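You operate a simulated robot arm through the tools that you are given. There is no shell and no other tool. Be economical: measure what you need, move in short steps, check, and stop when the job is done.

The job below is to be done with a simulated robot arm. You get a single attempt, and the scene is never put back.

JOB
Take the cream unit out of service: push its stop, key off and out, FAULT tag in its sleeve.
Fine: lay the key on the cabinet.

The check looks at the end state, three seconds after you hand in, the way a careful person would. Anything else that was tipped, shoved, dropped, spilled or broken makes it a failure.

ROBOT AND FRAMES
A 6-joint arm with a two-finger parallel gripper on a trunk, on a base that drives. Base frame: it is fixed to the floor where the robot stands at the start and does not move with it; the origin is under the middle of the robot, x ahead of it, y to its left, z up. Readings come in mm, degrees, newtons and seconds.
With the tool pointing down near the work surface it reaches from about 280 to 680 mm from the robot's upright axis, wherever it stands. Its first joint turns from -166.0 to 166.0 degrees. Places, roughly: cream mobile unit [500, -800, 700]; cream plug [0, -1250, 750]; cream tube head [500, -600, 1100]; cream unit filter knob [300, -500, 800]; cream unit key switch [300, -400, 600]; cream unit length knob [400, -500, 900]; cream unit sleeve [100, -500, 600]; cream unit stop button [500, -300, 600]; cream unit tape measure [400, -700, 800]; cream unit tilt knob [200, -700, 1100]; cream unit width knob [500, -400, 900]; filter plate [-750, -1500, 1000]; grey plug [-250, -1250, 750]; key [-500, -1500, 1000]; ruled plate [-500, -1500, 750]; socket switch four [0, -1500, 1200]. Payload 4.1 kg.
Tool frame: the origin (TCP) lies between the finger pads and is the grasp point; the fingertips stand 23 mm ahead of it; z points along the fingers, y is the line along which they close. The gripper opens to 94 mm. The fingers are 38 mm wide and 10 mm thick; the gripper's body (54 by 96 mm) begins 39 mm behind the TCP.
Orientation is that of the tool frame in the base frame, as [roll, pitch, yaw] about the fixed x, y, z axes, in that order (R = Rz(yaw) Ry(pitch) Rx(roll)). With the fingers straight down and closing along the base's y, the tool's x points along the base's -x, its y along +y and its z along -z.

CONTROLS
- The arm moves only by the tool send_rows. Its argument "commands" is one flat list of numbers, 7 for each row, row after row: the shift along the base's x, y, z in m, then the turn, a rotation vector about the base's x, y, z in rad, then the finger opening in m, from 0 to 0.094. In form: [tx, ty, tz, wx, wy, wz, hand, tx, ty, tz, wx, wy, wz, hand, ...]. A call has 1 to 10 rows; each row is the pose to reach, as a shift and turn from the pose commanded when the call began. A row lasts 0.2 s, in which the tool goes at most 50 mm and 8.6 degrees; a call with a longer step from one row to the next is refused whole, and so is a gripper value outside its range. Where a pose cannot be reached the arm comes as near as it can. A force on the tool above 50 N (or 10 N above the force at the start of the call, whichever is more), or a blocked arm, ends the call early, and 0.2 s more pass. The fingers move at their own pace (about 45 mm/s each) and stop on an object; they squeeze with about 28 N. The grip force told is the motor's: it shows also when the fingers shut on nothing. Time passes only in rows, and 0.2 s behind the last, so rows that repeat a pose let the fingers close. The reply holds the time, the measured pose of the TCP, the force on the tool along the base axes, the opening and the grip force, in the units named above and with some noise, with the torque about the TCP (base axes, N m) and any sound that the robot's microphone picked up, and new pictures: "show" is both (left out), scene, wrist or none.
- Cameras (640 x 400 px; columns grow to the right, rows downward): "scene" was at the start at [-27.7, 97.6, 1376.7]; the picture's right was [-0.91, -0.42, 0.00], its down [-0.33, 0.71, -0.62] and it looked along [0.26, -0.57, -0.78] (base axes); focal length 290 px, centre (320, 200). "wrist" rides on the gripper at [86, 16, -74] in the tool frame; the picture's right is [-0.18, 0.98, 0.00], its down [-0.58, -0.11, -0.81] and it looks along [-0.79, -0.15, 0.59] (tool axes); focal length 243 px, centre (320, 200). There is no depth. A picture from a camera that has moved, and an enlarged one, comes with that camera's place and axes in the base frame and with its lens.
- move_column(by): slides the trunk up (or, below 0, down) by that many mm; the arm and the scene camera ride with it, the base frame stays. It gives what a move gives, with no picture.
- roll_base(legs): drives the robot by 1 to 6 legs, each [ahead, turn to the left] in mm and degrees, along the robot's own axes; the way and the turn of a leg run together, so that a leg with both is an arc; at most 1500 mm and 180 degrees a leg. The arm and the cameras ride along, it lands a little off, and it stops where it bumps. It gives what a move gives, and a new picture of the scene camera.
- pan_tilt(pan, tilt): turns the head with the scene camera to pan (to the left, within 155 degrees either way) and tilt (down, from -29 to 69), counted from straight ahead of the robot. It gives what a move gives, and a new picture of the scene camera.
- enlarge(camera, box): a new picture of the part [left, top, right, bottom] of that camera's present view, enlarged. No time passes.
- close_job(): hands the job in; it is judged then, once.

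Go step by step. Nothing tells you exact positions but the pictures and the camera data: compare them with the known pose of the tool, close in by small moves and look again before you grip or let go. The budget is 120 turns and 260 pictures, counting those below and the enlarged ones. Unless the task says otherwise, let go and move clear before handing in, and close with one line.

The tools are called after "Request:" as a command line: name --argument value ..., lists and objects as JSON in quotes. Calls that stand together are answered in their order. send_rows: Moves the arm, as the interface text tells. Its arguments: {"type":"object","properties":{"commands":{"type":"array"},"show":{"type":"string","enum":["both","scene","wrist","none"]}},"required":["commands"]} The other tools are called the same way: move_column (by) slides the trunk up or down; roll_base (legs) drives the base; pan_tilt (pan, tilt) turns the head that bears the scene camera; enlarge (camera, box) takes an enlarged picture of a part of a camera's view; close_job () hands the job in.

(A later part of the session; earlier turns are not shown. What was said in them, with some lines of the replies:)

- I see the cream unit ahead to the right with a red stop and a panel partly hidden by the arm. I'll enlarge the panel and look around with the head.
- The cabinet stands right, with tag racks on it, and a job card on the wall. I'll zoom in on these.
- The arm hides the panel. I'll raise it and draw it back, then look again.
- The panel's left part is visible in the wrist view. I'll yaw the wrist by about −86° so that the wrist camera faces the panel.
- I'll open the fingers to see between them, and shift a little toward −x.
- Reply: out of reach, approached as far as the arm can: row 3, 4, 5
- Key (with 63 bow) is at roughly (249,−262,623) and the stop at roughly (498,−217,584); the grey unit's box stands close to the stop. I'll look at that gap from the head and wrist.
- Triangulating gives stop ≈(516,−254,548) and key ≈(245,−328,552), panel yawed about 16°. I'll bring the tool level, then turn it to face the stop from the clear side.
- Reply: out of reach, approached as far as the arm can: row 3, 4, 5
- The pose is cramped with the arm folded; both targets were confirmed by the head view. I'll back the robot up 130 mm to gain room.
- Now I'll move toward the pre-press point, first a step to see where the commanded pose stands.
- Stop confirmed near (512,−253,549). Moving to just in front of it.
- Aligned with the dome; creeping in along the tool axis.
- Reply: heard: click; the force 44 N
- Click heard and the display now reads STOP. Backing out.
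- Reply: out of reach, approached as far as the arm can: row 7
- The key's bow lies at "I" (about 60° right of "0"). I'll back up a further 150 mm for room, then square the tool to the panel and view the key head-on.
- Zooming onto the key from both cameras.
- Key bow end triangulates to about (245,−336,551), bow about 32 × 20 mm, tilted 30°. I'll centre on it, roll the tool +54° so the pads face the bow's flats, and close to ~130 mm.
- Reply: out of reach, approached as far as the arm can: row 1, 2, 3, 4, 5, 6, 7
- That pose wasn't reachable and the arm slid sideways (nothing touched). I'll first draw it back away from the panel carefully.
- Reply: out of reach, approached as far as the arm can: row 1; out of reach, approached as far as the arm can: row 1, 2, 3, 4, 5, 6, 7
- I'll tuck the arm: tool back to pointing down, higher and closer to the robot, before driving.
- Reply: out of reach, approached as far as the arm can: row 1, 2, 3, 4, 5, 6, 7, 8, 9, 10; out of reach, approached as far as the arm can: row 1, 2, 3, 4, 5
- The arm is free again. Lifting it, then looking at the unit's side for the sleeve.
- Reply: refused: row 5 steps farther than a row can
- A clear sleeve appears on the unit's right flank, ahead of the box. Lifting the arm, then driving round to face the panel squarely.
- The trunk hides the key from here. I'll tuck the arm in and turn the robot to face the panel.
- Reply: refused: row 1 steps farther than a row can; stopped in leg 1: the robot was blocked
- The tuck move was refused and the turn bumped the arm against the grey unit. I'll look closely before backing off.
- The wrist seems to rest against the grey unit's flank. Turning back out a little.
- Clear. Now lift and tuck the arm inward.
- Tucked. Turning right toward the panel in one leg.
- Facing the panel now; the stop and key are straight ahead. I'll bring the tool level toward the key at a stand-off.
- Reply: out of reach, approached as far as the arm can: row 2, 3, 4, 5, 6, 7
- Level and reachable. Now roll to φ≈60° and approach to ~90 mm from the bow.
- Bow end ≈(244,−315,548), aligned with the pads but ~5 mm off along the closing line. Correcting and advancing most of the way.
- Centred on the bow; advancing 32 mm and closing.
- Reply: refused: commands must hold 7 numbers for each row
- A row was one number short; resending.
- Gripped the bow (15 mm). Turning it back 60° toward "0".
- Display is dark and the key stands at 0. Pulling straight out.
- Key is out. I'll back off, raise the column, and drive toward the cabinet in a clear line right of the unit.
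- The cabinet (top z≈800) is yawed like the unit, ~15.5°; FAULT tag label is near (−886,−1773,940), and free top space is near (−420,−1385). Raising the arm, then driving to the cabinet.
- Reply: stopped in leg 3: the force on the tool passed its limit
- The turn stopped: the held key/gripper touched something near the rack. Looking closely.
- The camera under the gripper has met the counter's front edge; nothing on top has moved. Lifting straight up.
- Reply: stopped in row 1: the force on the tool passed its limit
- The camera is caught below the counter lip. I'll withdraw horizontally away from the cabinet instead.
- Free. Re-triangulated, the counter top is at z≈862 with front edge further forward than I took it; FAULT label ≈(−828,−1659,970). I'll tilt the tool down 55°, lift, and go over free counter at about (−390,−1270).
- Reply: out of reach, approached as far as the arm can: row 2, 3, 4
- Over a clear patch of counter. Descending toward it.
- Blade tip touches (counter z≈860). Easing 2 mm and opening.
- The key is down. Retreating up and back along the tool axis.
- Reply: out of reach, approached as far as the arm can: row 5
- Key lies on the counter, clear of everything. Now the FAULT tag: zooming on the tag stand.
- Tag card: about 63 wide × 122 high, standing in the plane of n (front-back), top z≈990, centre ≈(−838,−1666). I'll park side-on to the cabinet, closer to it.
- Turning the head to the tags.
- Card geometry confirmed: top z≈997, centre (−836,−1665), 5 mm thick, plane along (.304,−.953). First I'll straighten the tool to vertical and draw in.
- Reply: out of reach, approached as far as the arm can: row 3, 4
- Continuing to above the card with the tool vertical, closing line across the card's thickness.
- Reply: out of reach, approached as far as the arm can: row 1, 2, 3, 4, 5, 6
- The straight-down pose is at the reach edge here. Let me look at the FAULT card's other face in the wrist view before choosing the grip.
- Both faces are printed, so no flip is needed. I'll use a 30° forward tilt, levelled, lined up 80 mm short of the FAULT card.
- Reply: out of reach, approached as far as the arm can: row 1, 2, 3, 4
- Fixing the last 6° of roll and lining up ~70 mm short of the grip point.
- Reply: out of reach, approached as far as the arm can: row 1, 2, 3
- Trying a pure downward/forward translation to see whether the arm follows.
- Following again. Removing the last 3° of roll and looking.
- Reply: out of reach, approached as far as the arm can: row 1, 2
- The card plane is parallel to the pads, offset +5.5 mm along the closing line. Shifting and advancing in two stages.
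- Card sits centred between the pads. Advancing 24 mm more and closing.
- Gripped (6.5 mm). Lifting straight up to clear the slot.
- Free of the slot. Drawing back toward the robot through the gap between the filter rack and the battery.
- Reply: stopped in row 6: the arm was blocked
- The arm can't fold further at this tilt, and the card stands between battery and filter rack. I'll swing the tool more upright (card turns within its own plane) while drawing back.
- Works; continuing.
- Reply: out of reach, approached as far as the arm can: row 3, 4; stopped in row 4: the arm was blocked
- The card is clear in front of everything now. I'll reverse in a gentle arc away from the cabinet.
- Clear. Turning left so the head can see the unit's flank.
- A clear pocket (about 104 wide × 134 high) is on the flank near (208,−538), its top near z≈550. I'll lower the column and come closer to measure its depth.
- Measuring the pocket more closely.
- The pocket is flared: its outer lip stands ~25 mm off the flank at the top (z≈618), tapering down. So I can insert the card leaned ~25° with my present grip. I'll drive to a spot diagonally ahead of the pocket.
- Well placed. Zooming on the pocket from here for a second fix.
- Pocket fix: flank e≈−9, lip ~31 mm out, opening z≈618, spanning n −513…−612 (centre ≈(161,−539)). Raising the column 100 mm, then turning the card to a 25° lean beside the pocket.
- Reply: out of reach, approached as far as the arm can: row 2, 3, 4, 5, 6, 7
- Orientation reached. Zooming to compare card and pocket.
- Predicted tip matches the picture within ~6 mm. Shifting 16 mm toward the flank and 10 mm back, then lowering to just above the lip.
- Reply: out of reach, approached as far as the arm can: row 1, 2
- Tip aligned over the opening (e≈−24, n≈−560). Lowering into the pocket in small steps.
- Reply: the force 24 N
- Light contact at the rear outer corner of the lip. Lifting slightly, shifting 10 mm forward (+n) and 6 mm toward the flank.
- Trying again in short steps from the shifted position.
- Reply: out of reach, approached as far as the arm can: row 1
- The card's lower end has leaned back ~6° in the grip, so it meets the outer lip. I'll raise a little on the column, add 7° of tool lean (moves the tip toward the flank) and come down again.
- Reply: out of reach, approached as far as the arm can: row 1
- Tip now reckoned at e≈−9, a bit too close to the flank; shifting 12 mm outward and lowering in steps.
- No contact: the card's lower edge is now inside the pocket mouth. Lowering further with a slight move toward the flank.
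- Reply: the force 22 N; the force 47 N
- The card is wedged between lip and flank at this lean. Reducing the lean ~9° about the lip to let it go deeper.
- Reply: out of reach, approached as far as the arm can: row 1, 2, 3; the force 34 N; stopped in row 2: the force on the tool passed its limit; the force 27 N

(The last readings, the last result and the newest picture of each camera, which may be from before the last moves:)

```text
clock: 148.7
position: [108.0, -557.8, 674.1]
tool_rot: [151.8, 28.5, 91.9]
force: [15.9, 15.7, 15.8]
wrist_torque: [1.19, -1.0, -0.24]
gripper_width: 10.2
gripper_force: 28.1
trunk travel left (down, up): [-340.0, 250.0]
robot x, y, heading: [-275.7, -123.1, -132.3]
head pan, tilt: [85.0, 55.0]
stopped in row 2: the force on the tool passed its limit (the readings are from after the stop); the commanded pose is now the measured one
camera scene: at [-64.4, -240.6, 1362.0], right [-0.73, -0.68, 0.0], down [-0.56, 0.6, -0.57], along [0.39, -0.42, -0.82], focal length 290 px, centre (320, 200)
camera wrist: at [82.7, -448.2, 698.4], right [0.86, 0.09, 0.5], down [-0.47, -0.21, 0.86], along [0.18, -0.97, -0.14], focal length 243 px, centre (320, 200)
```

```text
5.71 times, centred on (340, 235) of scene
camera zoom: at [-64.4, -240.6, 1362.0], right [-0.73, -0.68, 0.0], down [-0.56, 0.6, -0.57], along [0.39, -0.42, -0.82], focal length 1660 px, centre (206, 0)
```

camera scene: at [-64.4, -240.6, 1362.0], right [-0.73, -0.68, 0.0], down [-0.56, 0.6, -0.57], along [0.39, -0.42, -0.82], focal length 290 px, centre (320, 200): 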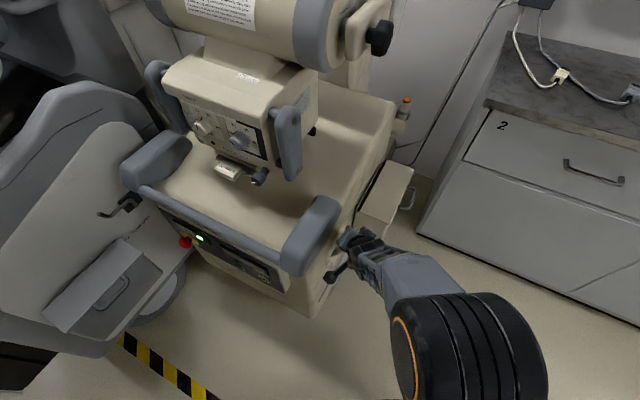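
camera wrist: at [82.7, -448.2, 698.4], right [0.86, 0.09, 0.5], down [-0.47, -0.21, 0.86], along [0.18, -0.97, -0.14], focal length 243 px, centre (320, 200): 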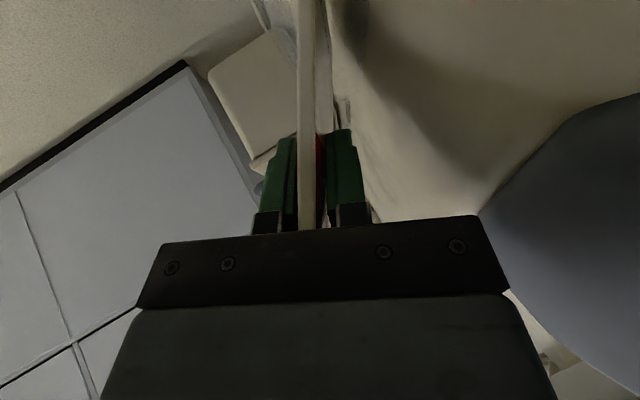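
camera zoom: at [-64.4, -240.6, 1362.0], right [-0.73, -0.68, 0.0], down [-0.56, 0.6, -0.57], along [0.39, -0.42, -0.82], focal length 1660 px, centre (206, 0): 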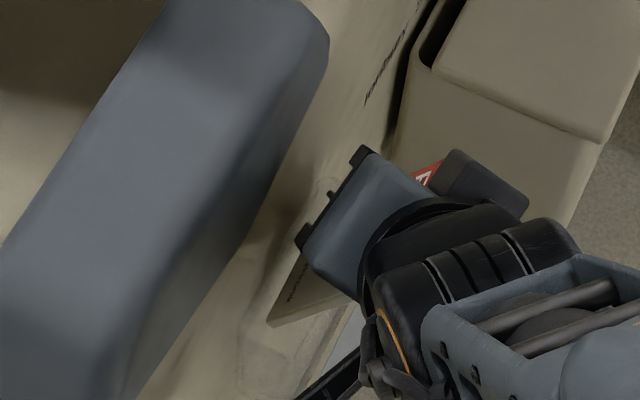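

The arm drifted back along the pocket, but the card still stands in it. I'll loosen the pads slightly so that the card can settle while staying guided.

Request:
send_rows --commands '[0, 0, 0, 0, 0, 0, 0.014, 0, 0, 0, 0, 0, 0, 0.02, 0, 0, 0, 0, 0, 0, 0.02]' --show "both"

Request:
enlarge --camera "scene" --box '[300, 200, 380, 270]'

Request:
enlarge --camera "wrist" --box '[220, 0, 420, 240]'

```text
clock: 149.5
position: [103.4, -561.1, 672.5]
tool_rot: [152.1, 28.2, 91.8]
force: [2.0, 7.6, 14.7]
wrist_torque: [0.16, -0.23, -0.02]
gripper_width: 23.7
gripper_force: 3.3
trunk travel left (down, up): [-340.0, 250.0]
robot x, y, heading: [-278.7, -123.1, -132.4]
head pan, tilt: [85.0, 55.0]
camera scene: at [-66.4, -242.8, 1362.3], right [-0.74, -0.68, 0.0], down [-0.55, 0.6, -0.57], along [0.39, -0.42, -0.82], focal length 290 px, centre (320, 200)
camera wrist: at [78.0, -450.6, 696.5], right [0.87, 0.08, 0.49], down [-0.47, -0.21, 0.86], along [0.18, -0.97, -0.15], focal length 243 px, centre (320, 200)
```

scene: 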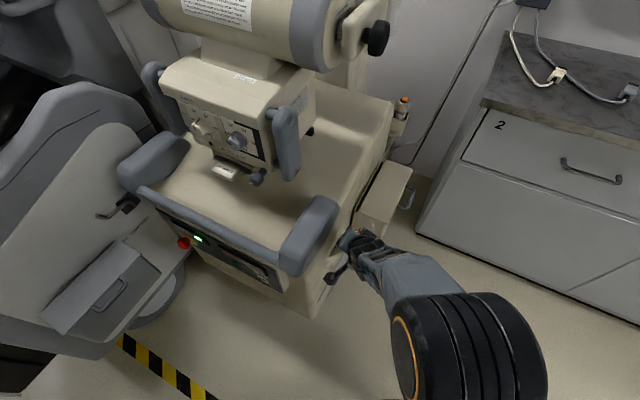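
wrist: 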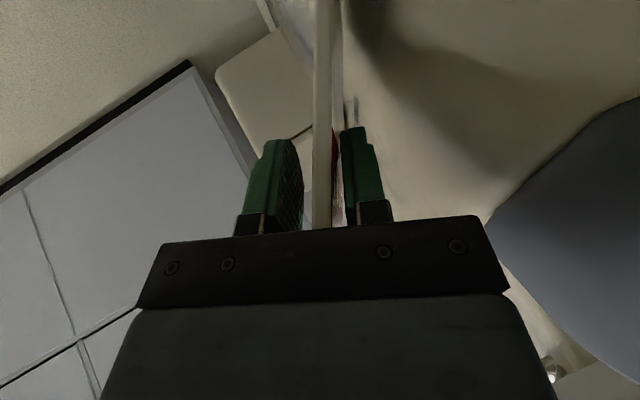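

```text
5.71 times, centred on (340, 235) of scene
camera zoom: at [-66.4, -242.8, 1362.3], right [-0.74, -0.68, 0.0], down [-0.55, 0.6, -0.57], along [0.39, -0.42, -0.82], focal length 1660 px, centre (206, 0)
```

zoom: 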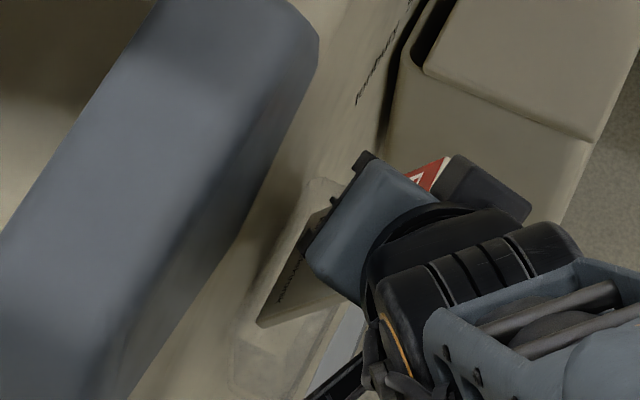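

```text
1.67 times, centred on (320, 120) of wrist
camera zoom: at [78.0, -450.6, 696.5], right [0.87, 0.08, 0.49], down [-0.47, -0.21, 0.86], along [0.18, -0.97, -0.15], focal length 404 px, centre (320, 333)
```

zoom: 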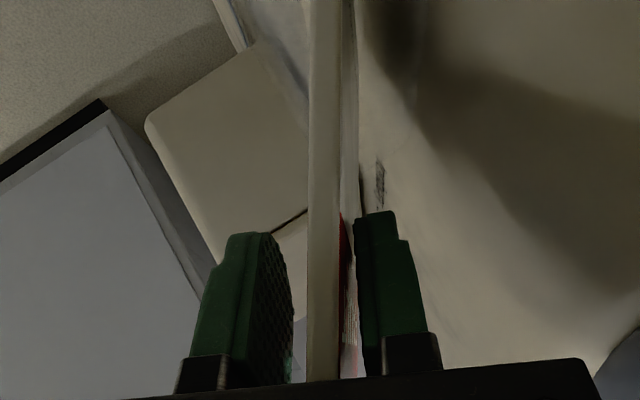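

The card now stands loosely between the pads, lower edge in the pocket, its top near the palm. Pressing down gently with the palm to seat it.

Request:
send_rows --commands '[0.0, 0.002, -0.008, 0, 0, 0, 0.024, 0.0, 0.004, -0.016, 0, 0, 0, 0.024]' --show "both"

Request:
enlarge --camera "scene" --box '[300, 200, 380, 270]'

```text
clock: 150.0
position: [105.5, -558.8, 670.1]
tool_rot: [151.3, 28.6, 91.9]
force: [-9.4, 18.0, 28.9]
wrist_torque: [0.34, 0.17, -0.01]
gripper_width: 24.1
gripper_force: 0.0
trunk travel left (down, up): [-340.0, 250.0]
robot x, y, heading: [-277.8, -123.8, -132.4]
head pan, tilt: [85.0, 55.0]
stopped in row 2: the force on the tool passed its limit (the readings are from after the stop); the commanded pose is now the measured one
camera scene: at [-67.9, -240.5, 1362.9], right [-0.74, -0.68, 0.0], down [-0.55, 0.6, -0.58], along [0.39, -0.42, -0.82], focal length 290 px, centre (320, 200)
camera wrist: at [79.9, -448.8, 692.3], right [0.86, 0.09, 0.5], down [-0.48, -0.21, 0.85], along [0.18, -0.97, -0.14], focal length 243 px, centre (320, 200)
```

scene: 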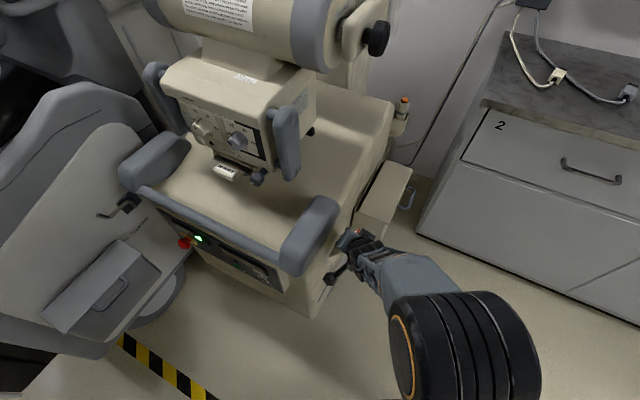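
wrist: 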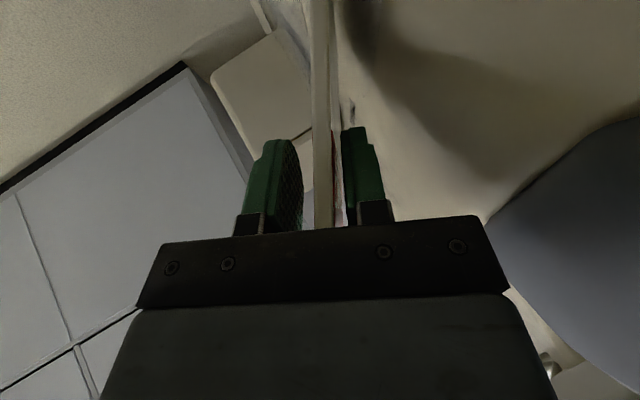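

```text
5.71 times, centred on (340, 235) of scene
camera zoom: at [-67.9, -240.5, 1362.9], right [-0.74, -0.68, 0.0], down [-0.55, 0.6, -0.58], along [0.39, -0.42, -0.82], focal length 1660 px, centre (206, 0)
```

zoom: 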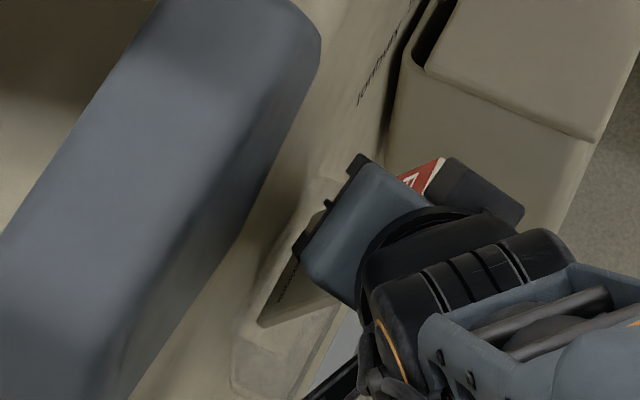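

Vertical pressing wedges it because of the lean. I'll ease up, then move the open pads toward the flank so the outer pad stands the card more upright.

Request:
send_rows --commands '[0, 0, 0.006, 0, 0, 0, 0.024, 0.006, 0.002, 0.008, 0, 0, 0, 0.024, 0.012, 0.004, 0.008, 0, 0, 0, 0.024, 0.019, 0.006, 0.008, 0, 0, 0, 0.024]' --show "both"

Request:
enlarge --camera "scene" --box '[300, 200, 380, 270]'

Request:
enlarge --camera "wrist" --box '[220, 0, 420, 240]'

```text
clock: 151.0
position: [123.8, -554.0, 673.7]
tool_rot: [151.4, 27.7, 92.0]
force: [-0.2, 0.2, -0.7]
wrist_torque: [-0.01, 0.02, 0.0]
gripper_width: 24.2
gripper_force: 0.0
trunk travel left (down, up): [-340.0, 250.0]
robot x, y, heading: [-275.2, -128.0, -132.4]
head pan, tilt: [85.0, 55.0]
camera scene: at [-65.7, -244.2, 1362.0], right [-0.74, -0.68, 0.0], down [-0.55, 0.6, -0.57], along [0.39, -0.42, -0.82], focal length 290 px, centre (320, 200)
camera wrist: at [97.7, -445.4, 697.1], right [0.86, 0.09, 0.5], down [-0.47, -0.22, 0.85], along [0.19, -0.97, -0.15], focal length 243 px, centre (320, 200)
```

scene: 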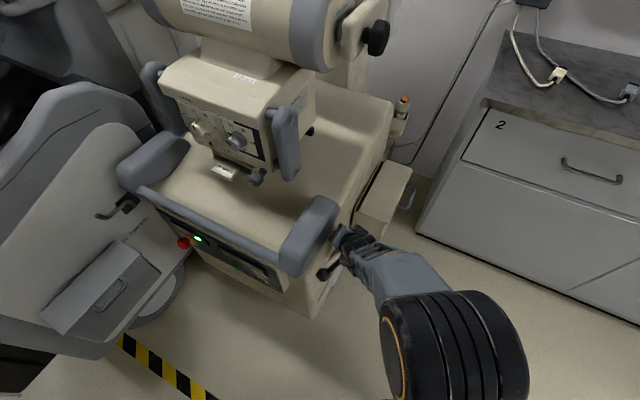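
wrist: 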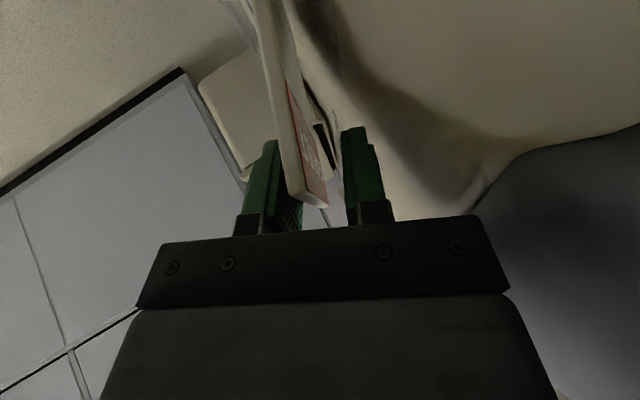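

```text
5.71 times, centred on (340, 235) of scene
camera zoom: at [-65.7, -244.2, 1362.0], right [-0.74, -0.68, 0.0], down [-0.55, 0.6, -0.57], along [0.39, -0.42, -0.82], focal length 1660 px, centre (206, 0)
```

zoom: 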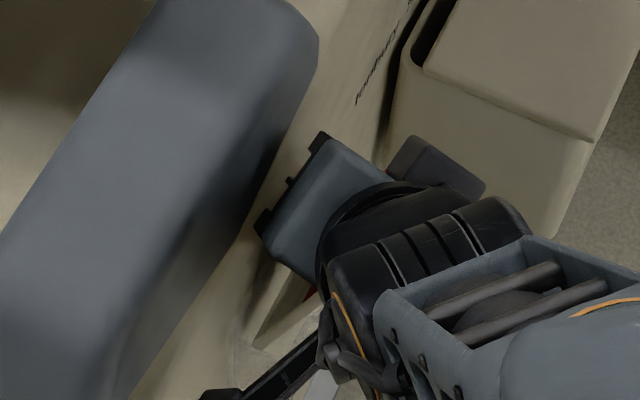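

```text
1.67 times, centred on (320, 120) of wrist
camera zoom: at [97.7, -445.4, 697.1], right [0.86, 0.09, 0.5], down [-0.47, -0.22, 0.85], along [0.19, -0.97, -0.15], focal length 404 px, centre (320, 333)
```

zoom: 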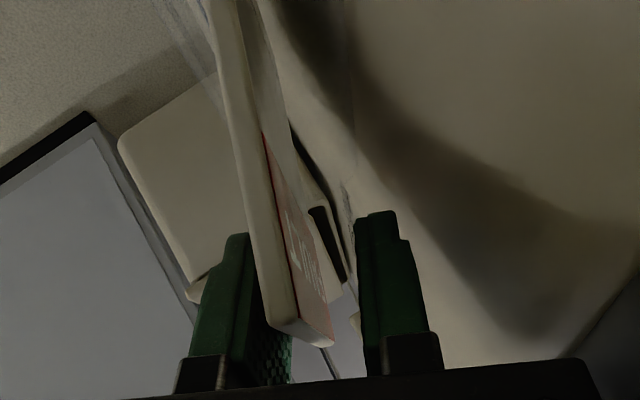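

The card dropped well in (top now z≈678, lower edge ≈565). Opening wider while easing outward so the card rests on the lip by itself.

Request:
send_rows --commands '[-0.002, -0.0006, 0, 0, 0, 0, 0.03, -0.005, -0.0015, 0, 0, 0, 0, 0.038, -0.008, -0.0025, 0, 0, 0, 0, 0.044, -0.008, -0.0025, 0, 0, 0, 0, 0.044]' --show "wrist"

Request:
enlarge --camera "wrist" --box '[220, 0, 420, 240]'

```text
clock: 152.0
position: [116.1, -557.2, 674.3]
tool_rot: [151.7, 28.1, 91.9]
force: [-0.4, -0.7, 0.6]
wrist_torque: [-0.02, 0.02, 0.01]
gripper_width: 44.1
gripper_force: 0.0
trunk travel left (down, up): [-340.0, 250.0]
robot x, y, heading: [-275.8, -122.4, -132.4]
head pan, tilt: [85.0, 55.0]
camera wrist: at [89.7, -447.8, 697.0], right [0.86, 0.09, 0.5], down [-0.47, -0.22, 0.85], along [0.18, -0.97, -0.15], focal length 243 px, centre (320, 200)
```

wrist: 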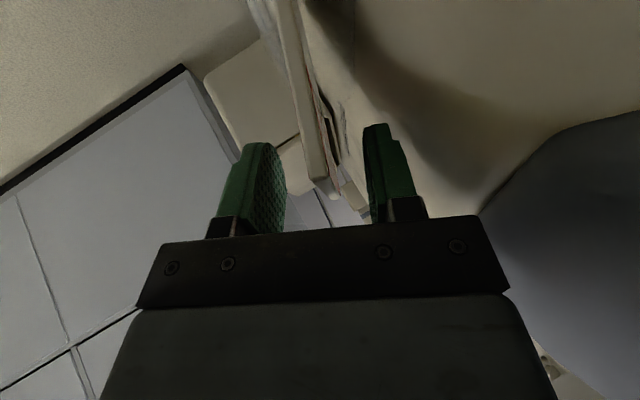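

```text
1.67 times, centred on (320, 120) of wrist
camera zoom: at [89.7, -447.8, 697.0], right [0.86, 0.09, 0.5], down [-0.47, -0.22, 0.85], along [0.18, -0.97, -0.15], focal length 404 px, centre (320, 333)
```

zoom: 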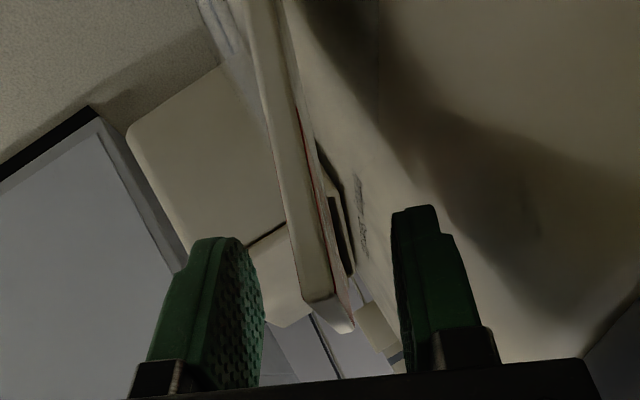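

The card stands on its own, touching neither pad. Withdrawing along the tool axis.

Request:
send_rows --commands '[-0.012, 0.01, 0.019, 0, 0, 0, 0.044, -0.024, 0.021, 0.038, 0, 0, 0, 0.044, -0.036, 0.031, 0.057, 0, 0, 0, 0.044]' --show "both"

Request:
enlarge --camera "scene" --box '[300, 190, 390, 270]'

```text
clock: 152.8
position: [81.7, -523.5, 732.8]
tool_rot: [151.5, 28.0, 91.9]
force: [0.4, -0.3, 0.7]
wrist_torque: [-0.02, 0.0, -0.02]
gripper_width: 43.8
gripper_force: 0.1
trunk travel left (down, up): [-340.0, 250.0]
robot x, y, heading: [-274.6, -122.6, -132.7]
head pan, tilt: [85.0, 55.0]
camera scene: at [-65.6, -244.1, 1362.0], right [-0.74, -0.68, 0.0], down [-0.55, 0.6, -0.57], along [0.39, -0.42, -0.82], focal length 290 px, centre (320, 200)
camera wrist: at [55.4, -414.1, 755.8], right [0.86, 0.09, 0.5], down [-0.47, -0.22, 0.85], along [0.18, -0.97, -0.15], focal length 243 px, centre (320, 200)
```

scene: 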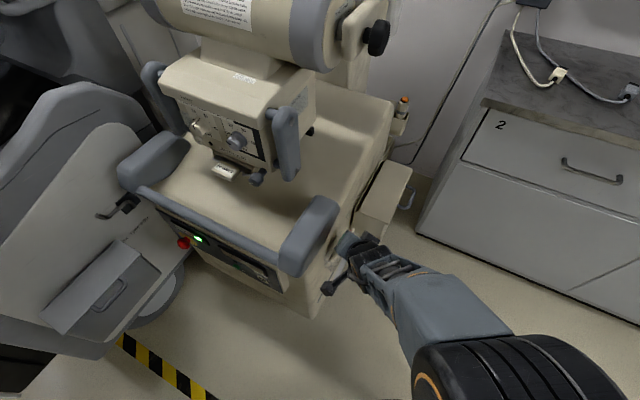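
wrist: 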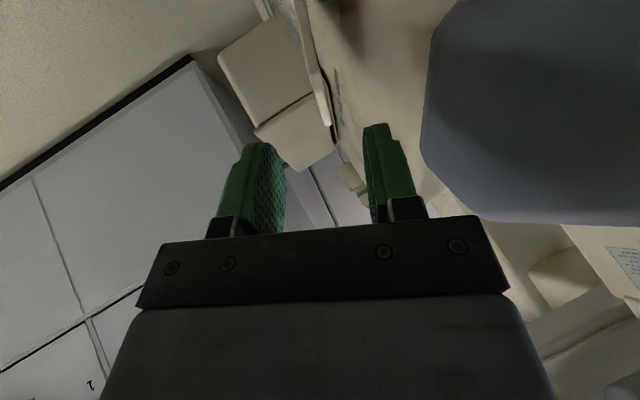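

```text
5.00 times, centred on (345, 230) of scene
camera zoom: at [-65.6, -244.1, 1362.0], right [-0.74, -0.68, 0.0], down [-0.55, 0.6, -0.57], along [0.39, -0.42, -0.82], focal length 1452 px, centre (195, 50)
```

zoom: 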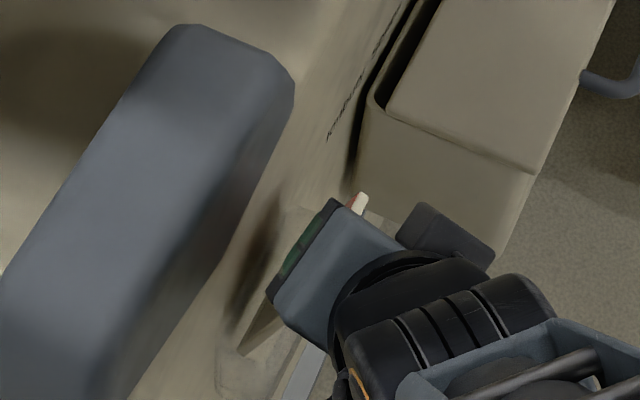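

Clear above the card. Moving the arm outward to get an open view.

Request:
send_rows --commands '[-0.035, 0.015, 0.01, 0, 0, 0, 0.044, -0.07, 0.03, 0.01, 0, 0, 0, 0.044, -0.105, 0.05, 0.01, 0, 0, 0, 0.044, -0.14, 0.08, 0.01, 0, 0, 0, 0.044, -0.16, 0.12, 0.01, 0, 0, 0, 0.044]' --show "scene"

Request:
enlarge --camera "scene" --box '[290, 180, 400, 280]'

```text
clock: 154.0
position: [-67.1, -431.0, 739.5]
tool_rot: [151.4, 28.0, 92.0]
force: [-0.2, 0.1, 0.1]
wrist_torque: [0.01, -0.02, 0.0]
gripper_width: 44.0
gripper_force: 0.1
out of reach, approached as far as the arm can: row 5
trunk travel left (down, up): [-340.0, 250.0]
robot x, y, heading: [-278.4, -123.7, -132.4]
head pan, tilt: [85.0, 55.0]
camera scene: at [-65.7, -244.1, 1362.0], right [-0.74, -0.68, 0.0], down [-0.55, 0.6, -0.57], along [0.39, -0.42, -0.82], focal length 290 px, centre (320, 200)
```

scene: 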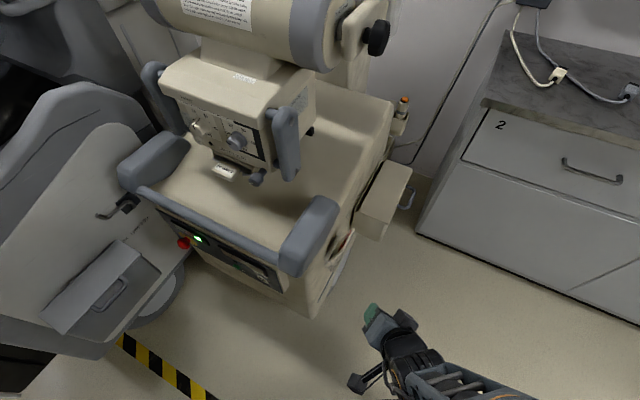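

```text
4.00 times, centred on (345, 230) of scene
camera zoom: at [-65.7, -244.1, 1362.0], right [-0.74, -0.68, 0.0], down [-0.55, 0.6, -0.57], along [0.39, -0.42, -0.82], focal length 1162 px, centre (220, 80)
```

zoom: 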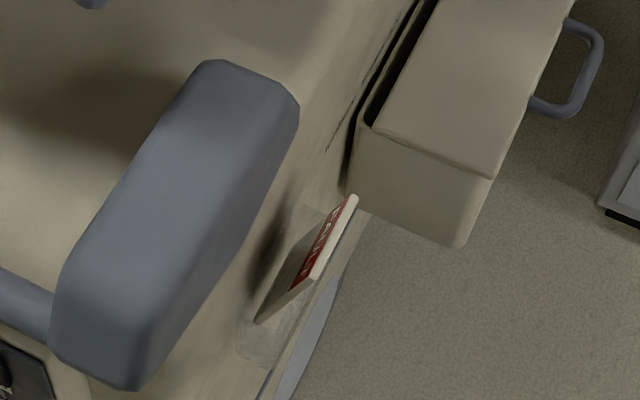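

The FAULT tag stands in the pocket (lower edge ≈z 555, at the pocket's floor), the stop is in, the key is off, out and on the cabinet, and the arm is clear. Handing in.

Request:
close_job

```text
The job is handed in.
```

The cream unit is out of service: its stop is pushed in, key 63 is off, out and on the cabinet, and the FAULT tag is in its sleeve. The tag leans outward over the sleeve's lip. Twice on the way the robot touched something else: the arm bumped the grey unit's side, and the wrist camera caught the cabinet's front edge. I saw nothing moved either time.
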